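You operate a simulated robot arm through the tools that you are given. There is no shell and no other tool. Be economical: measure what you need, move in short steps, check, and stop when the job is done.

Carry out the task below with a simulated robot arm. There is one attempt and no reset: what you move stays moved.

## Task
Take the fuse carrier marked "25 A" from the long steel bench and put it on top of the grey cable coil.

It is judged by the outcome, as a careful person would: the job done as asked, and still so three seconds after it is handed in. It fails if anything else is knocked over, pushed out of place, dropped, spilled or broken.

## Robot
A 7-joint arm with a two-finger parallel gripper, fixed in place. Base frame: the origin is at the foot of the arm, x ahead of it, y to its left, z up; the work surface is at about z = 0. Lengths are in mm, angles in rad, forces in N, time in s.
With the tool pointing down near the work surface it reaches from about 240 to 620 mm from the base axis. Its first joint turns from -1.152 to 1.152 rad. Payload 2.6 kg.
Tool frame: the origin (TCP) lies between the finger pads and is the grasp point; the fingertips stand 30 mm ahead of it; z points along the fingers, y is the line along which they close. The gripper opens to 94 mm. The fingers are 28 mm wide and 10 mm thick; the gripper's body (50 by 96 mm) begins 55 mm behind the TCP.
Orientation is that of the tool frame in the base frame, as a unit quaternion [x, y, z, w]. With the fingers straight down and closing along the base's y, the tool's x points along the base's -x, its y along +y and its z along -z.

## Interface
- The arm moves only by the tool send_rows. Its argument "increments" is a list of rows, each an object (a shift or turn left out is 0, a gripper value left out holds the last) with "offset": the shift along the tool's x, y, z in units of 150 mm (1.0 is 150 mm), a list of three; "rot": the turn, a rotation vector about the tool's x, y, z in units of 60 degrees (1.0 is 60 degrees), a list of three; "grip": the gripper command, from -1 (fully open) to 1 (shut), values between in proportion. In form: [{"offset": [dx, dy, dz], "rot": [rx, ry, rz], "grip": grip}, ...]. A call has 1 to 8 rows; each row is the pose to reach, as a shift and turn from the pose commanded when the call began, along the tool's axes at that moment. A call with a number of a shift or a turn outside -1 to 1 is refused whole. Each row takes 0.2 s and may step no farther than 50 mm and 0.15 rad from the row before; otherwise, or with a gripper value out of range, the whole call is refused. A pose out of reach is approached as far as the arm can. The call stops where the force on the tool passes 40 N (or 10 N more than at its start, if that is more) or the arm is blocked; 0.2 s more then pass. Each finger travels about 72 mm/s and halts on what it meets, pressing with about 28 N; the grip force reading is that of the motor and also rises with nothing between the fingers. The clock runs only during rows and for 0.2 s after the last one: add rows that repeat a pose to give the fingers time. It gives the time, the measured TCP pose, the force on the tool (base axes), the opening and the grip force at its end, in the units of the frame above (readings bear some noise).
- Cameras (640 x 400 px; columns grow to the right, rows downward): "scene" is fixed at [36.1, 433, 556.2]; the picture's right is [-0.77, -0.64, 0.00], its down [-0.40, 0.48, -0.78] and it looks along [0.50, -0.60, -0.63] (base axes); focal length 360 px, centre (320, 200). "wrist" rides on the gripper at [-37, 0, -58] in the tool frame; the picture's right is [0.00, -1.00, 0.00], its down [0.97, 0.00, -0.24] and it looks along [0.24, 0.00, 0.97] (tool axes); focal length 218 px, centre (320, 200). There is no depth. A picture from a camera that has moved, and an enlarged one, comes with that camera's place and axes in the base frame and with its lens.
- capture(camera): a new picture of that camera. No time passes.
- close_up(camera, box): a new picture of the part [left, top, right, bottom] of that camera's present view, enlarged. No time passes.
- hand_in(): hands the job in; it is judged then, once.

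Go step by step. Nothing tells you positions but the pictures and the camera data: compare them with the known pose of the tool, close in by small moves and look again before you grip or let go. The budget is 90 turns and 36 pictures, counting those below and the enlarged ones. Unless the task says otherwise, let go and move clear before handing in, and close with one line.

The tools are called after ">>>" by a JSON object that holds its "method" and its "body". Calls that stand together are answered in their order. send_rows: Moves the arm, as the interface text tells. Its arguments: {"type":"object","properties":{"increments":{"type":"array"}},"required":["increments"]} The other tools are called the same way: capture (camera) takes a picture; close_up (camera, box) takes an enlarged picture of a part of a camera's view; hand_in () hands the job in.

At the start:

```text
time: 0.0
tcp_pos: [382.3, 175.0, 254.1]
tool_rot: [0.001, 1.0, 0.001, 0.0]
wrist_force: [0.0, 0.1, 0.2]
width: 94.1
gripper_force: 0.1
```

scene: 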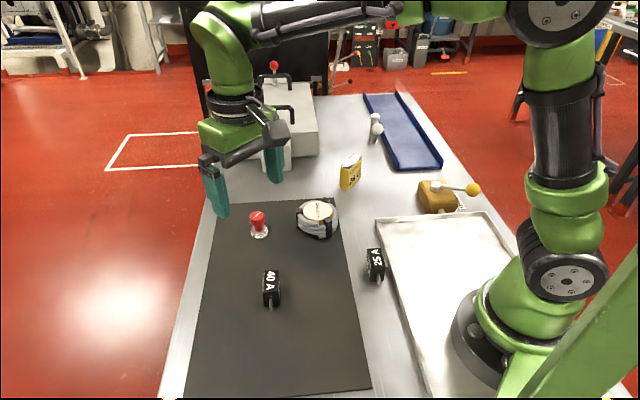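
wrist: 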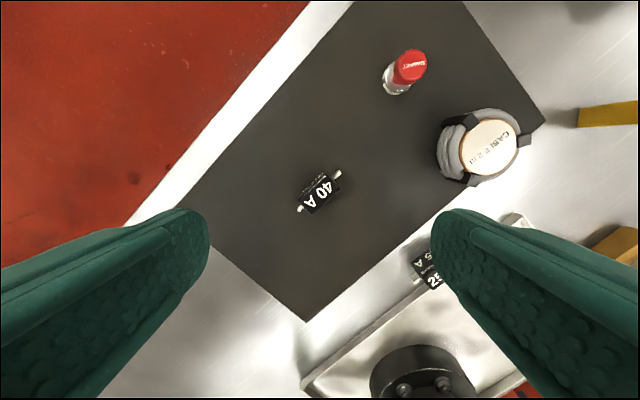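

The 25 A carrier appears to be near (254, 0), beside the tray, and the grey coil near (418, -16). I'll enlarge both to check their shape and orientation.

>>> {"method": "close_up", "body": {"camera": "scene", "box": [280, 180, 420, 300]}}

>>> {"method": "close_up", "body": {"camera": "wrist", "box": [380, 80, 580, 300]}}

```text
3.33 times, centred on (350, 240) of scene
camera zoom: at [36.1, 433.0, 556.2], right [-0.77, -0.64, 0.0], down [-0.4, 0.48, -0.78], along [0.5, -0.6, -0.63], focal length 1199 px, centre (220, 67)
```

zoom: 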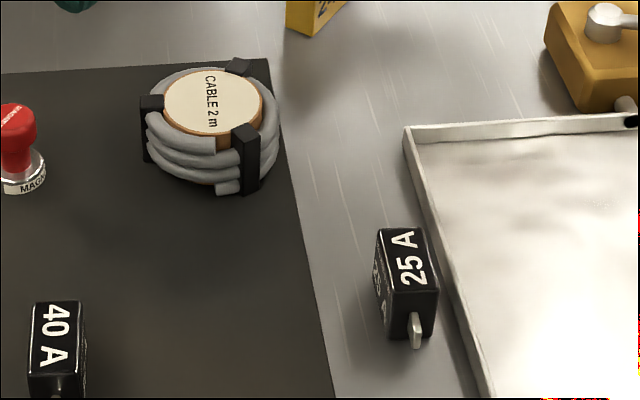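

```text
1.82 times, centred on (480, 190) of wrist
camera zoom: at [420.0, 176.2, 311.3], right [0.0, -1.0, 0.0], down [-0.97, 0.0, 0.24], along [-0.24, 0.0, -0.97], focal length 397 px, centre (29, 218)
```

zoom: 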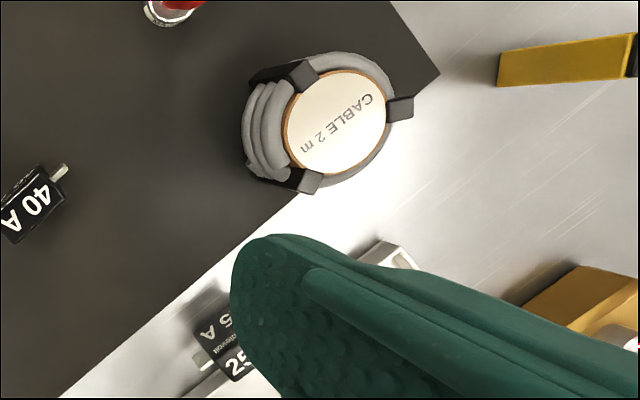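

The 25 A carrier stands about 35 mm tall, with a narrow gap to the tray rim. I'll move above it at height and look down.

>>> {"method": "send_rows", "body": {"increments": [{"offset": [0.15, -0.2, 0]}, {"offset": [0.3, -0.4, 0]}, {"offset": [0.45, -0.6, 0]}, {"offset": [0.6, -0.8, 0]}, {"offset": [0.7, -1.0, 0]}, {"offset": [0.7, -1.0, 0.1]}]}}

>>> {"method": "capture", "body": {"camera": "wrist"}}

```text
time: 1.4
tcp_pos: [277.0, 25.3, 238.6]
tool_rot: [0.0, 1.0, -0.001, 0.001]
wrist_force: [-0.1, 0.6, -0.6]
width: 94.1
gripper_force: 0.0
```

```text
31 pictures are left
camera wrist: at [314.5, 25.7, 295.8], right [0.0, -1.0, 0.0], down [-0.97, 0.0, 0.24], along [-0.24, 0.0, -0.97], focal length 218 px, centre (320, 200)
```

wrist: 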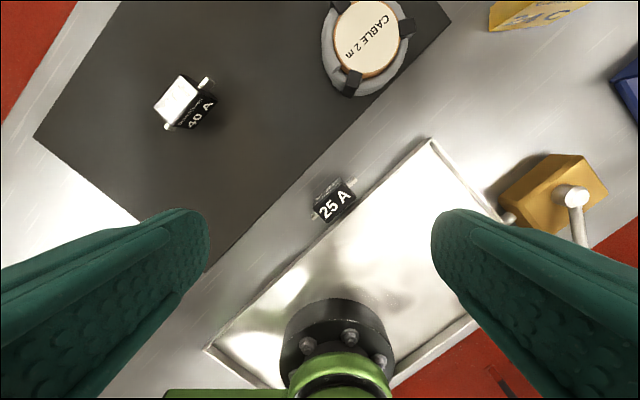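

>>> {"method": "close_up", "body": {"camera": "wrist", "box": [285, 165, 385, 235]}}

>>> {"method": "close_up", "body": {"camera": "wrist", "box": [300, 0, 440, 100]}}

>>> {"method": "close_up", "body": {"camera": "scene", "box": [350, 235, 410, 295]}}

```text
5.71 times, centred on (335, 200) of wrist
camera zoom: at [314.5, 25.7, 295.8], right [0.0, -1.0, 0.0], down [-0.97, 0.0, 0.24], along [-0.24, 0.0, -0.97], focal length 1247 px, centre (234, 200)
```

zoom: 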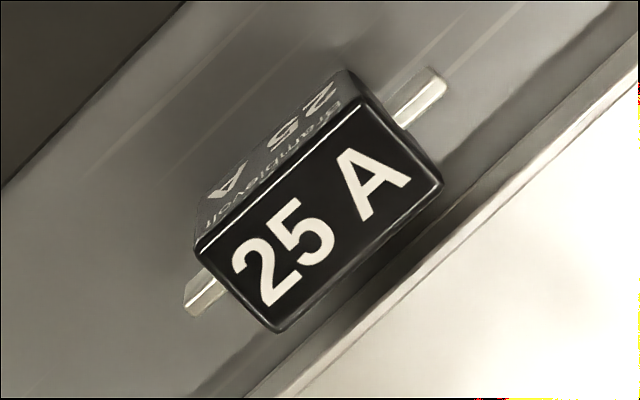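

```text
4.00 times, centred on (370, 50) of wrist
camera zoom: at [314.5, 25.7, 295.8], right [0.0, -1.0, 0.0], down [-0.97, 0.0, 0.24], along [-0.24, 0.0, -0.97], focal length 873 px, centre (120, 800)
```

zoom: 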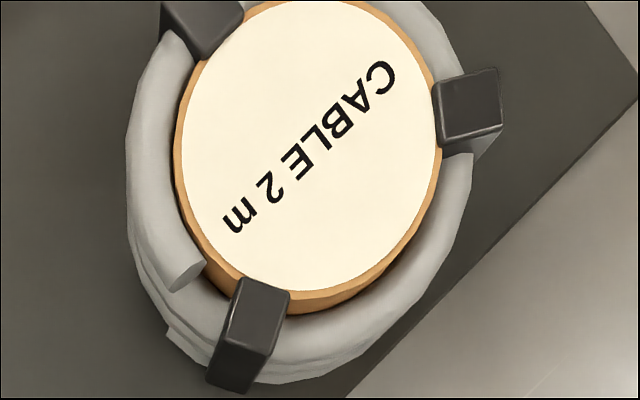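

```text
6.67 times, centred on (380, 265) of scene
camera zoom: at [36.1, 433.0, 556.2], right [-0.77, -0.64, 0.0], down [-0.4, 0.48, -0.78], along [0.5, -0.6, -0.63], focal length 2398 px, centre (-80, -233)
```

zoom: 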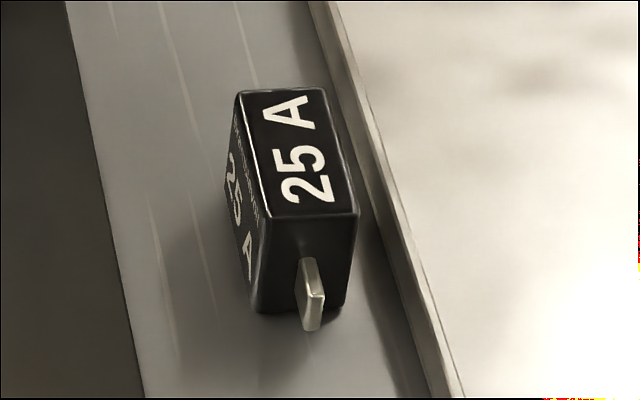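

Both views put the carrier's top near (249, 6), z≈36–40. It is about 47×25 mm, with its long axis at about -47°. I'll turn the tool to match, come lower and look again.

>>> {"method": "send_rows", "body": {"increments": [{"offset": [0.03, -0.02, 0.1], "rot": [0, 0, 0.13]}, {"offset": [0.06, -0.04, 0.2], "rot": [0, 0, 0.26]}, {"offset": [0.09, -0.06, 0.3], "rot": [0, 0, 0.39]}, {"offset": [0.12, -0.08, 0.4], "rot": [0, 0, 0.52]}, {"offset": [0.15, -0.1, 0.5], "rot": [0, 0, 0.65]}, {"offset": [0.18, -0.127, 0.59], "rot": [0, 0, 0.783]}, {"offset": [0.18, -0.127, 0.59], "rot": [0, 0, 0.783]}]}}

>>> {"method": "capture", "body": {"camera": "wrist"}}

```text
time: 3.0
tcp_pos: [250.6, 6.0, 149.2]
tool_rot: [0.399, 0.917, 0.0, 0.0]
wrist_force: [-0.1, 0.3, 0.1]
width: 94.0
gripper_force: 0.1
```

```text
27 pictures are left
camera wrist: at [276.0, -20.2, 208.2], right [-0.73, -0.68, 0.0], down [-0.66, 0.71, 0.24], along [-0.16, 0.18, -0.97], focal length 218 px, centre (320, 200)
```

wrist: 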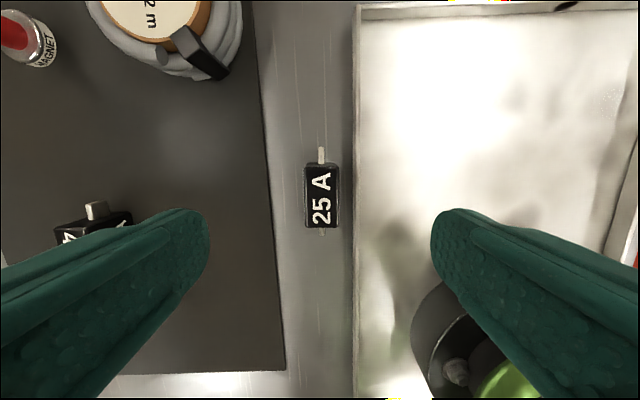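

Alignment is good: the carrier is centred between the fingers, with a gap of about 16 mm to the tray rim. I'll part-close to about 38 mm so the fingers fit the gap, come lower and check.

>>> {"method": "send_rows", "body": {"increments": [{"offset": [0.013, -0.007, 0.1], "grip": 0.2}, {"offset": [0.013, -0.007, 0.25], "grip": 0.2}, {"offset": [0.013, -0.007, 0.4], "grip": 0.2}, {"offset": [0.013, -0.007, 0.4], "grip": 0.2}]}}

>>> {"method": "capture", "body": {"camera": "wrist"}}

>>> {"method": "close_up", "body": {"camera": "scene", "box": [320, 200, 440, 300]}}

```text
time: 4.0
tcp_pos: [248.8, 7.1, 87.9]
tool_rot: [0.398, 0.917, 0.0, -0.001]
wrist_force: [0.3, -0.6, 0.6]
width: 37.5
gripper_force: 0.1
```

```text
26 pictures are left
camera wrist: at [274.1, -19.4, 146.7], right [-0.73, -0.68, 0.0], down [-0.66, 0.71, 0.24], along [-0.16, 0.18, -0.97], focal length 218 px, centre (320, 200)
```

wrist: 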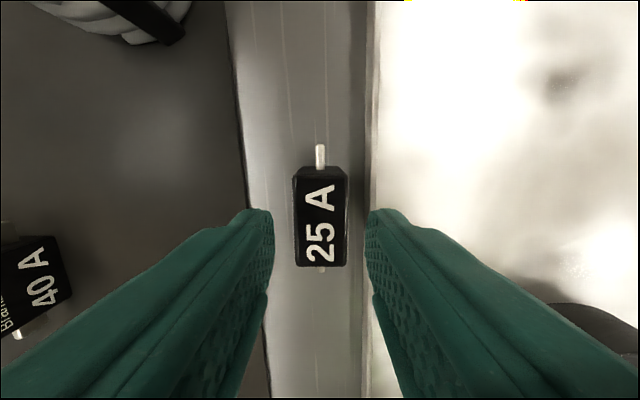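

```text
4.00 times, centred on (380, 250) of scene
camera zoom: at [36.1, 433.0, 556.2], right [-0.77, -0.64, 0.0], down [-0.4, 0.48, -0.78], along [0.5, -0.6, -0.63], focal length 1439 px, centre (80, 0)
```

zoom: 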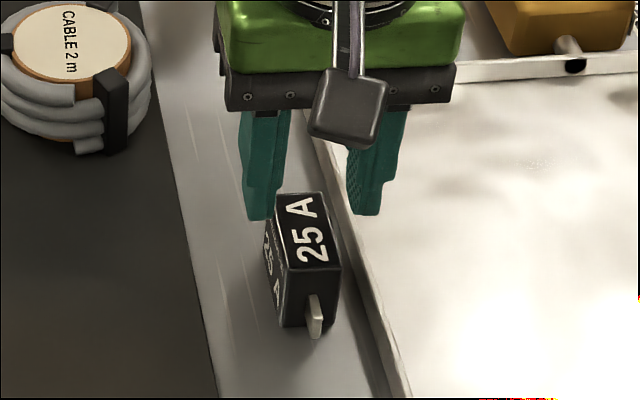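

The carrier is centred between the fingers. I'll narrow slightly and descend so the tips reach about z=14.

>>> {"method": "send_rows", "body": {"increments": [{"offset": [0, 0, 0.1], "grip": 0.26}, {"offset": [0, 0, 0.2], "grip": 0.26}, {"offset": [0, 0, 0.29], "grip": 0.26}]}}

>>> {"method": "capture", "body": {"camera": "wrist"}}

>>> {"method": "close_up", "body": {"camera": "scene", "box": [320, 200, 440, 300]}}

```text
time: 4.8
tcp_pos: [247.4, 7.1, 45.6]
tool_rot: [0.398, 0.917, 0.0, 0.0]
wrist_force: [0.2, -0.8, -0.1]
width: 34.8
gripper_force: 0.0
```

```text
24 pictures are left
camera wrist: at [273.9, -19.0, 103.7], right [-0.73, -0.68, 0.0], down [-0.66, 0.71, 0.24], along [-0.16, 0.18, -0.97], focal length 218 px, centre (320, 200)
```

wrist: 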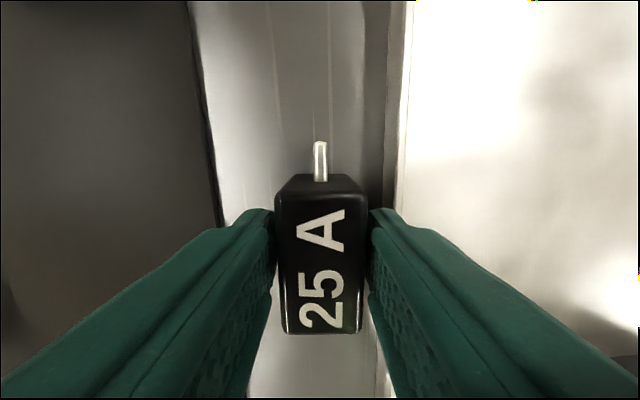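

```text
4.00 times, centred on (380, 250) of scene
camera zoom: at [36.1, 433.0, 556.2], right [-0.77, -0.64, 0.0], down [-0.4, 0.48, -0.78], along [0.5, -0.6, -0.63], focal length 1439 px, centre (80, 0)
```

zoom: 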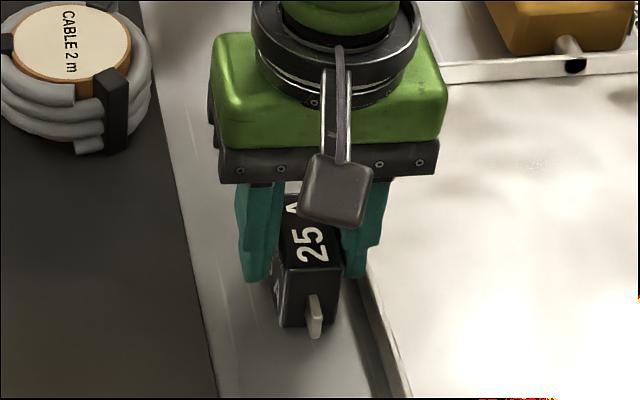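

The fingers straddle the carrier without contact. I'll shift 4 mm along its length and close.

>>> {"method": "send_rows", "body": {"increments": [{"offset": [0.025, 0, 0.01], "grip": 0.26}, {"offset": [0.025, 0, 0.01], "grip": 0.45}, {"offset": [0.025, 0, 0.01], "grip": 1}, {"offset": [0.025, 0, 0.01], "grip": 1}, {"offset": [0.025, 0, 0.01], "grip": 1}]}}

```text
time: 6.0
tcp_pos: [245.2, 10.4, 44.0]
tool_rot: [0.398, 0.917, 0.0, -0.001]
wrist_force: [1.0, -0.3, 0.1]
width: 32.3
gripper_force: 28.3
```

The grip holds at 32 mm, a little wider than I estimated. I'll lift slowly and check.

>>> {"method": "send_rows", "body": {"increments": [{"offset": [0, 0, -0.1], "grip": 1}, {"offset": [0, 0, -0.3], "grip": 1}, {"offset": [0, 0, -0.55], "grip": 1}, {"offset": [0, 0, -0.8], "grip": 1}, {"offset": [0, 0, -0.8], "grip": 1}]}}

>>> {"method": "capture", "body": {"camera": "scene"}}

>>> {"method": "capture", "body": {"camera": "wrist"}}

```text
time: 7.2
tcp_pos: [244.6, 9.8, 164.9]
tool_rot: [0.398, 0.917, 0.001, 0.0]
wrist_force: [0.3, 0.6, -1.8]
width: 31.9
gripper_force: 28.5
```

```text
22 pictures are left
```

scene: 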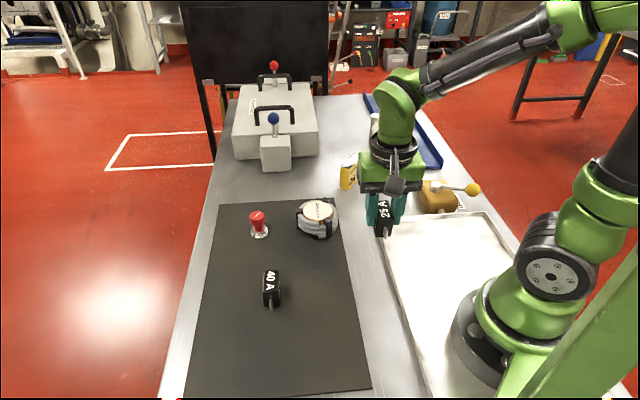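

```text
21 pictures are left
camera wrist: at [271.3, -16.6, 222.6], right [-0.73, -0.68, 0.0], down [-0.66, 0.71, 0.24], along [-0.16, 0.18, -0.97], focal length 218 px, centre (320, 200)
```

wrist: 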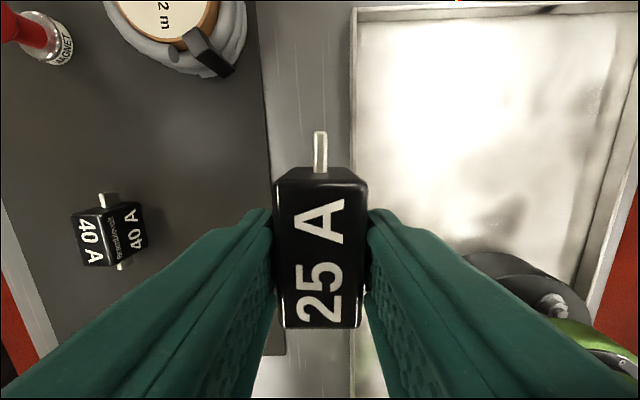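

The carrier is firmly held and clear of the bench. The coil's disc centre works out to about (420, -21), top at z≈45. I'll carry it over at height.

>>> {"method": "send_rows", "body": {"increments": [{"offset": [-0.16, 0.12, 0], "grip": 1}, {"offset": [-0.36, 0.27, 0], "grip": 1}, {"offset": [-0.56, 0.42, 0], "grip": 1}, {"offset": [-0.76, 0.57, 0], "grip": 1}, {"offset": [-0.9, 0.68, 0], "grip": 1}, {"offset": [-0.949, 0.713, 0], "grip": 1}, {"offset": [-0.949, 0.713, 0], "grip": 1}]}}

>>> {"method": "capture", "body": {"camera": "wrist"}}

>>> {"method": "close_up", "body": {"camera": "scene", "box": [260, 140, 400, 260]}}

```text
time: 8.8
tcp_pos: [421.2, -21.8, 164.5]
tool_rot: [0.398, 0.917, 0.0, 0.0]
wrist_force: [0.2, -0.3, -1.0]
width: 31.9
gripper_force: 27.8
```

```text
20 pictures are left
camera wrist: at [447.8, -47.5, 222.7], right [-0.73, -0.68, 0.0], down [-0.66, 0.71, 0.24], along [-0.16, 0.18, -0.97], focal length 218 px, centre (320, 200)
```

wrist: 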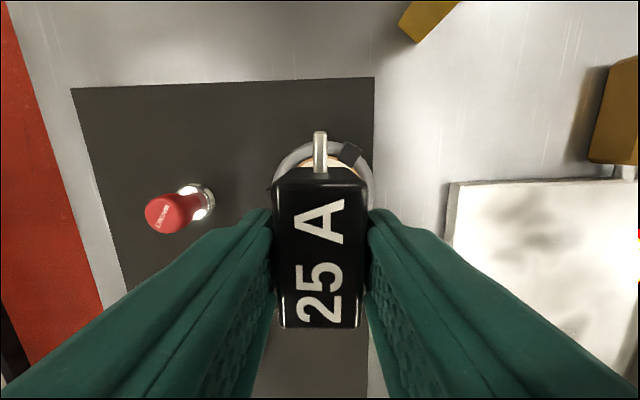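

```text
3.33 times, centred on (330, 200) of scene
camera zoom: at [36.2, 433.0, 556.2], right [-0.77, -0.64, 0.0], down [-0.4, 0.48, -0.78], along [0.5, -0.6, -0.63], focal length 1199 px, centre (287, 200)
```

zoom: 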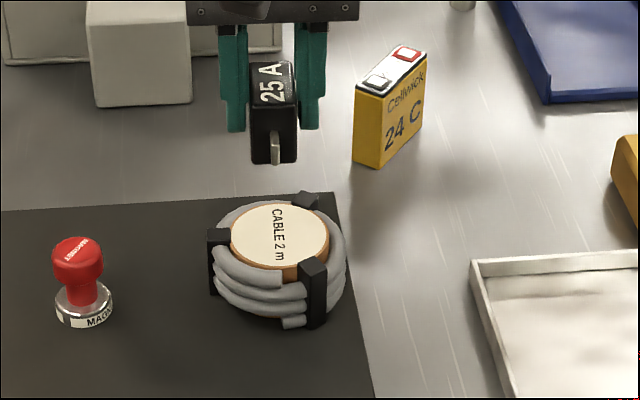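

The carrier is nearly centred over the coil; it needs about 3 mm along tool -y. I'll descend part way and check again.

>>> {"method": "send_rows", "body": {"increments": [{"offset": [0, -0.02, 0.1], "grip": 1}, {"offset": [0, -0.02, 0.25], "grip": 1}, {"offset": [0, -0.02, 0.33], "grip": 1}, {"offset": [0, -0.02, 0.33], "grip": 1}]}}

>>> {"method": "capture", "body": {"camera": "wrist"}}

>>> {"method": "close_up", "body": {"camera": "scene", "box": [270, 160, 370, 250]}}

```text
time: 9.8
tcp_pos: [419.5, -24.2, 114.8]
tool_rot: [0.399, 0.917, 0.0, 0.0]
wrist_force: [-0.1, -0.8, -1.3]
width: 31.8
gripper_force: 27.9
```

```text
18 pictures are left
camera wrist: at [445.1, -49.6, 172.9], right [-0.73, -0.68, 0.0], down [-0.66, 0.71, 0.24], along [-0.16, 0.18, -0.97], focal length 218 px, centre (320, 200)
```

wrist: 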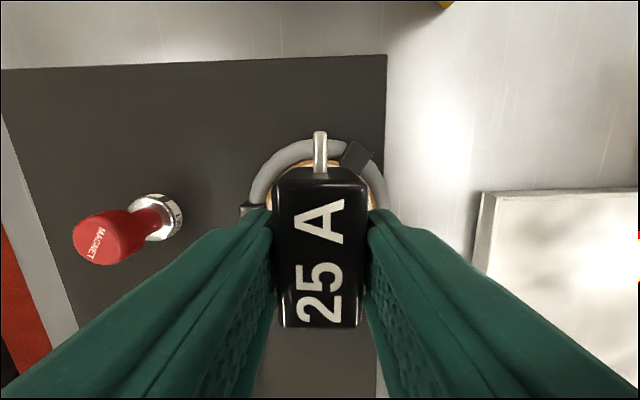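

```text
4.44 times, centred on (320, 205) of scene
camera zoom: at [36.2, 433.0, 556.2], right [-0.77, -0.64, 0.0], down [-0.4, 0.48, -0.78], along [0.5, -0.6, -0.63], focal length 1598 px, centre (320, 178)
```

zoom: 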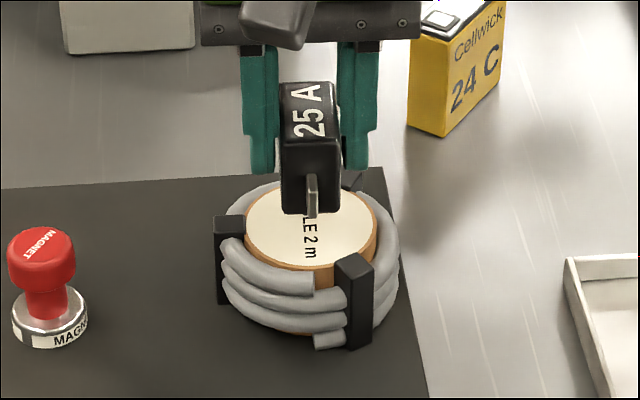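

It is centred laterally and lengthwise over the disc. I'll descend until just above the disc.

>>> {"method": "send_rows", "body": {"increments": [{"offset": [0, 0, 0.06], "grip": 1}, {"offset": [0, 0, 0.12], "grip": 1}, {"offset": [0, 0, 0.12], "grip": 1}]}}

>>> {"method": "close_up", "body": {"camera": "scene", "box": [280, 170, 360, 240]}}

```text
time: 10.6
tcp_pos: [418.2, -23.4, 97.2]
tool_rot: [0.398, 0.917, 0.0, 0.0]
wrist_force: [0.2, 0.5, -1.3]
width: 32.1
gripper_force: 28.0
```

```text
5.71 times, centred on (320, 205) of scene
camera zoom: at [36.2, 433.0, 556.2], right [-0.77, -0.64, 0.0], down [-0.4, 0.48, -0.78], along [0.5, -0.6, -0.63], focal length 2055 px, centre (320, 171)
```

zoom: 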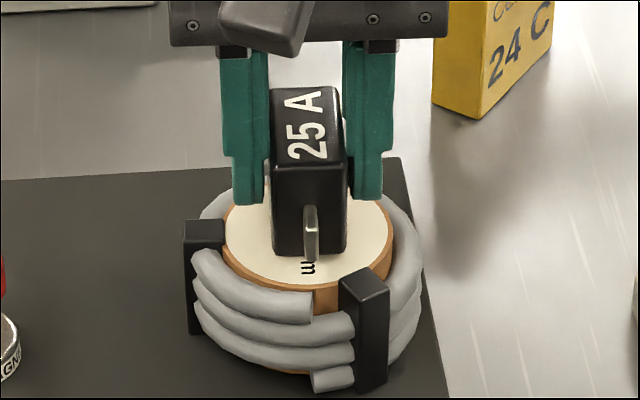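

The carrier is now a few mm to about 10 mm above the disc. I'll lower in small steps and watch for contact.

>>> {"method": "send_rows", "body": {"increments": [{"offset": [0, 0, 0.013], "grip": 1}, {"offset": [0, 0, 0.026], "grip": 1}, {"offset": [0, 0, 0.026], "grip": 1}]}}

>>> {"method": "send_rows", "body": {"increments": [{"offset": [0, 0, 0.01], "grip": 1}, {"offset": [0, 0, 0.013], "grip": 1}, {"offset": [0, 0, 0.013], "grip": 1}]}}

>>> {"method": "close_up", "body": {"camera": "scene", "box": [280, 170, 360, 240]}}

```text
time: 11.4
tcp_pos: [420.2, -23.5, 94.4]
tool_rot: [0.398, 0.917, 0.0, 0.002]
wrist_force: [-4.2, 1.4, 25.8]
width: 32.3
gripper_force: 27.6
```

```text
time: 12.2
tcp_pos: [420.7, -23.7, 92.8]
tool_rot: [0.398, 0.917, 0.001, 0.002]
wrist_force: [2.9, -0.2, 26.3]
width: 32.1
gripper_force: 28.1
```

```text
5.71 times, centred on (320, 205) of scene
camera zoom: at [36.0, 433.0, 556.2], right [-0.77, -0.64, 0.0], down [-0.4, 0.48, -0.78], along [0.5, -0.6, -0.63], focal length 2055 px, centre (320, 171)
```

zoom: 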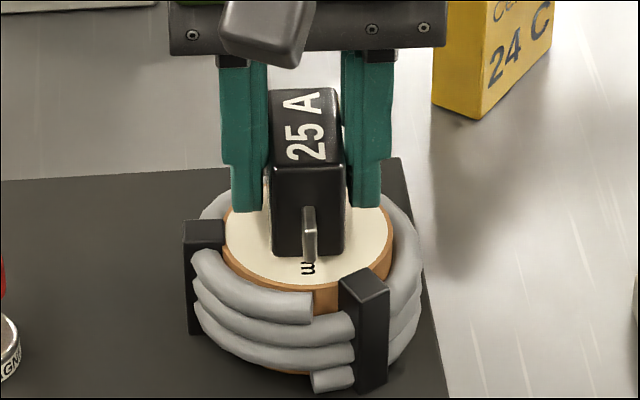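

Contact made (26 N), with the disc top at about z=49. The carrier sits about 9 mm too far toward the disc's far side, so I'll lift slightly, shift it back and lower again.

>>> {"method": "send_rows", "body": {"increments": [{"offset": [0, 0, -0.08], "grip": 1}, {"offset": [0.03, 0, -0.08], "grip": 1}, {"offset": [0.06, 0, -0.08], "grip": 1}, {"offset": [0.06, 0, -0.08], "grip": 1}]}}

>>> {"method": "close_up", "body": {"camera": "scene", "box": [280, 170, 360, 240]}}

>>> {"method": "capture", "body": {"camera": "wrist"}}

```text
time: 13.2
tcp_pos: [412.8, -16.0, 103.5]
tool_rot: [0.398, 0.917, 0.0, 0.0]
wrist_force: [0.1, -0.3, -0.6]
width: 32.0
gripper_force: 28.0
```

```text
5.71 times, centred on (320, 205) of scene
camera zoom: at [36.1, 433.0, 556.2], right [-0.77, -0.64, 0.0], down [-0.4, 0.48, -0.78], along [0.5, -0.6, -0.63], focal length 2055 px, centre (320, 171)
```

zoom: 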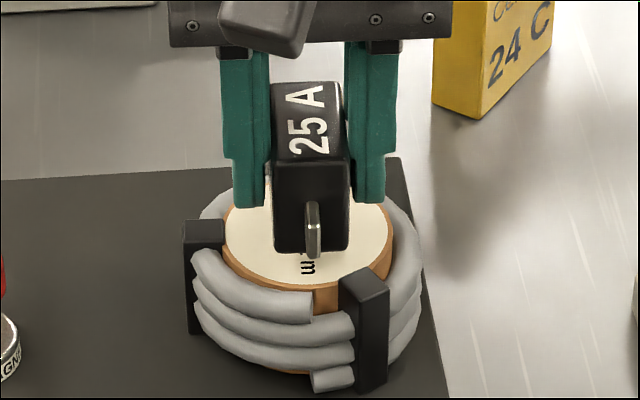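

```text
13 pictures are left
camera wrist: at [438.4, -42.9, 161.1], right [-0.73, -0.68, 0.0], down [-0.66, 0.71, 0.24], along [-0.16, 0.18, -0.97], focal length 218 px, centre (320, 200)
```

wrist: 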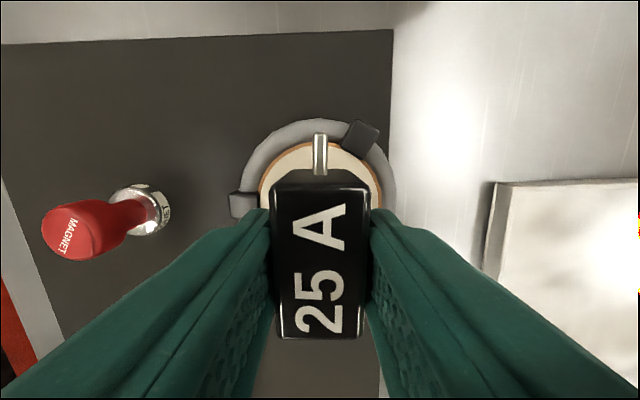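

Scene and wrist views now agree to within a few mm that it is centred on the disc. I'll lower it gently.

>>> {"method": "send_rows", "body": {"increments": [{"offset": [-0.01, 0, 0.03], "grip": 1}, {"offset": [-0.01, 0, 0.05], "grip": 1}, {"offset": [-0.01, 0, 0.06], "grip": 1}, {"offset": [-0.01, 0, 0.067], "grip": 1}, {"offset": [-0.01, 0, 0.067], "grip": 1}]}}

>>> {"method": "close_up", "body": {"camera": "scene", "box": [280, 170, 360, 240]}}

```text
time: 14.4
tcp_pos: [413.9, -16.8, 92.4]
tool_rot: [0.398, 0.917, 0.0, 0.0]
wrist_force: [1.2, 0.6, -0.5]
width: 32.0
gripper_force: 28.1
```

```text
5.71 times, centred on (320, 205) of scene
camera zoom: at [36.1, 433.0, 556.2], right [-0.77, -0.64, 0.0], down [-0.4, 0.48, -0.78], along [0.5, -0.6, -0.63], focal length 2055 px, centre (320, 171)
```

zoom: 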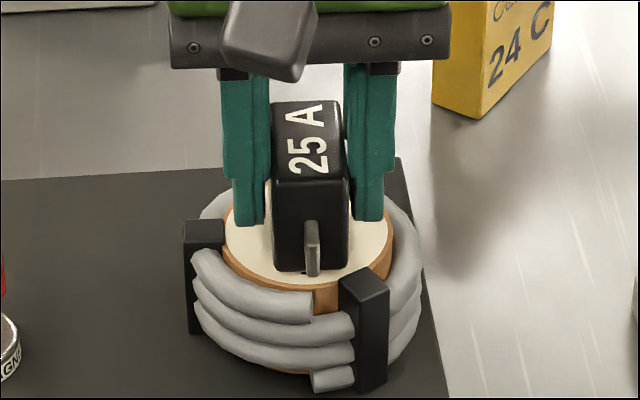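

There's no contact yet, so the earlier touch was partly on the rear strap. I'll continue in about 1 mm steps.

>>> {"method": "send_rows", "body": {"increments": [{"offset": [0, 0, 0.007], "grip": 1}, {"offset": [0, 0, 0.013], "grip": 1}, {"offset": [0, 0, 0.013], "grip": 1}]}}

```text
time: 15.2
tcp_pos: [415.0, -17.8, 92.3]
tool_rot: [0.399, 0.917, 0.002, 0.001]
wrist_force: [-6.1, 1.7, 20.1]
width: 32.0
gripper_force: 27.1
```

Contact again at about 92 mm. I'll check whether it rests flat on the disc.

>>> {"method": "close_up", "body": {"camera": "scene", "box": [290, 180, 350, 230]}}

>>> {"method": "close_up", "body": {"camera": "wrist", "box": [200, 90, 440, 240]}}

```text
8.00 times, centred on (320, 205) of scene
camera zoom: at [36.0, 433.0, 556.2], right [-0.77, -0.64, 0.0], down [-0.4, 0.48, -0.78], along [0.5, -0.6, -0.63], focal length 2877 px, centre (320, 160)
```

zoom: 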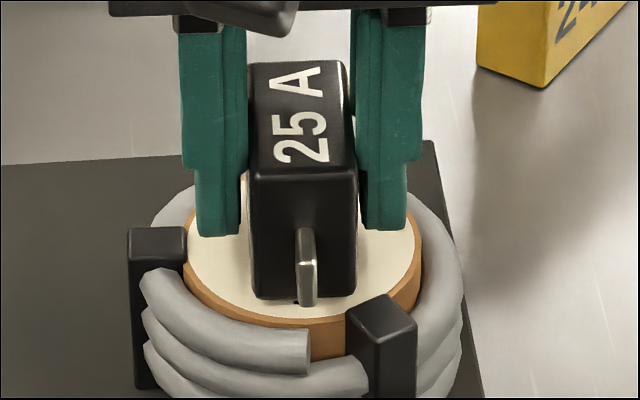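

```text
2.67 times, centred on (320, 165) of wrist
camera zoom: at [440.3, -44.1, 150.7], right [-0.73, -0.68, 0.0], down [-0.66, 0.71, 0.24], along [-0.16, 0.18, -0.97], focal length 582 px, centre (320, 293)
```

zoom: 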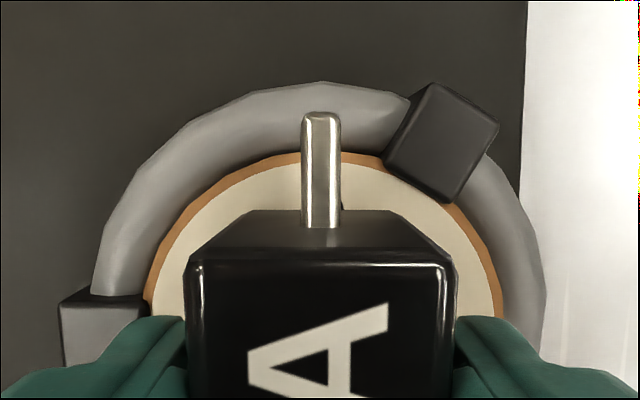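

It sits flat on the disc, clear of the straps and well centred. I'll ease off the pressure, open moderately and then rise straight up.

>>> {"method": "send_rows", "body": {"increments": [{"offset": [0, 0, -0.006], "grip": 1}, {"offset": [0, 0, -0.006], "grip": 0.25}, {"offset": [0, 0, -0.006], "grip": 0.1}, {"offset": [0, 0, -0.006], "grip": 0.1}]}}

>>> {"method": "close_up", "body": {"camera": "scene", "box": [280, 170, 360, 240]}}

```text
time: 16.2
tcp_pos: [414.6, -18.0, 92.5]
tool_rot: [0.398, 0.917, 0.0, -0.001]
wrist_force: [0.9, -0.1, 0.1]
width: 42.3
gripper_force: 0.0
```

```text
5.71 times, centred on (320, 205) of scene
camera zoom: at [36.1, 433.0, 556.2], right [-0.77, -0.64, 0.0], down [-0.4, 0.48, -0.78], along [0.5, -0.6, -0.63], focal length 2055 px, centre (320, 171)
```

zoom: 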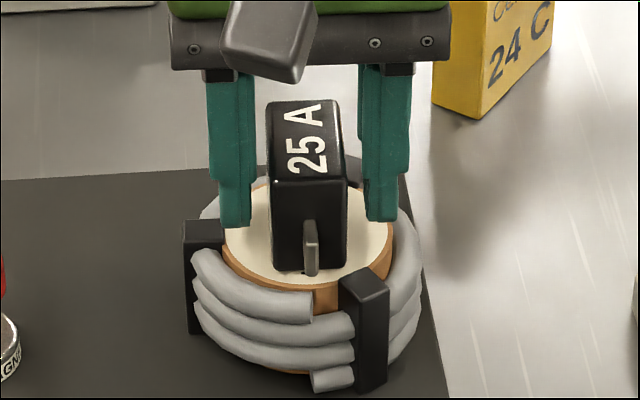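

The carrier is released and standing flat on the disc. I'll rise straight up clear of it.

>>> {"method": "send_rows", "body": {"increments": [{"offset": [0, 0, -0.1]}, {"offset": [0, 0, -0.3]}, {"offset": [0, 0, -0.55]}, {"offset": [0, 0, -0.8]}, {"offset": [0, 0, -0.8]}]}}

>>> {"method": "capture", "body": {"camera": "scene"}}

```text
time: 17.4
tcp_pos: [414.3, -18.0, 211.6]
tool_rot: [0.398, 0.917, -0.001, 0.0]
wrist_force: [0.6, 0.6, 0.4]
width: 42.3
gripper_force: 0.1
```

```text
8 pictures are left
```

scene: 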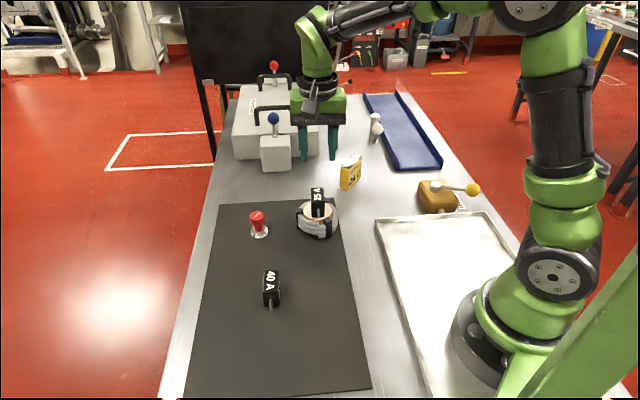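

The 25 A carrier rests on the coil, everything else is where it was and the gripper is clear, so I'm handing in.

>>> {"method": "hand_in", "body": {}}

```text
The job is handed in.
```

The 25 A fuse carrier is standing on top of the grey cable coil, the gripper is clear, and the last picture showed nothing else out of place.
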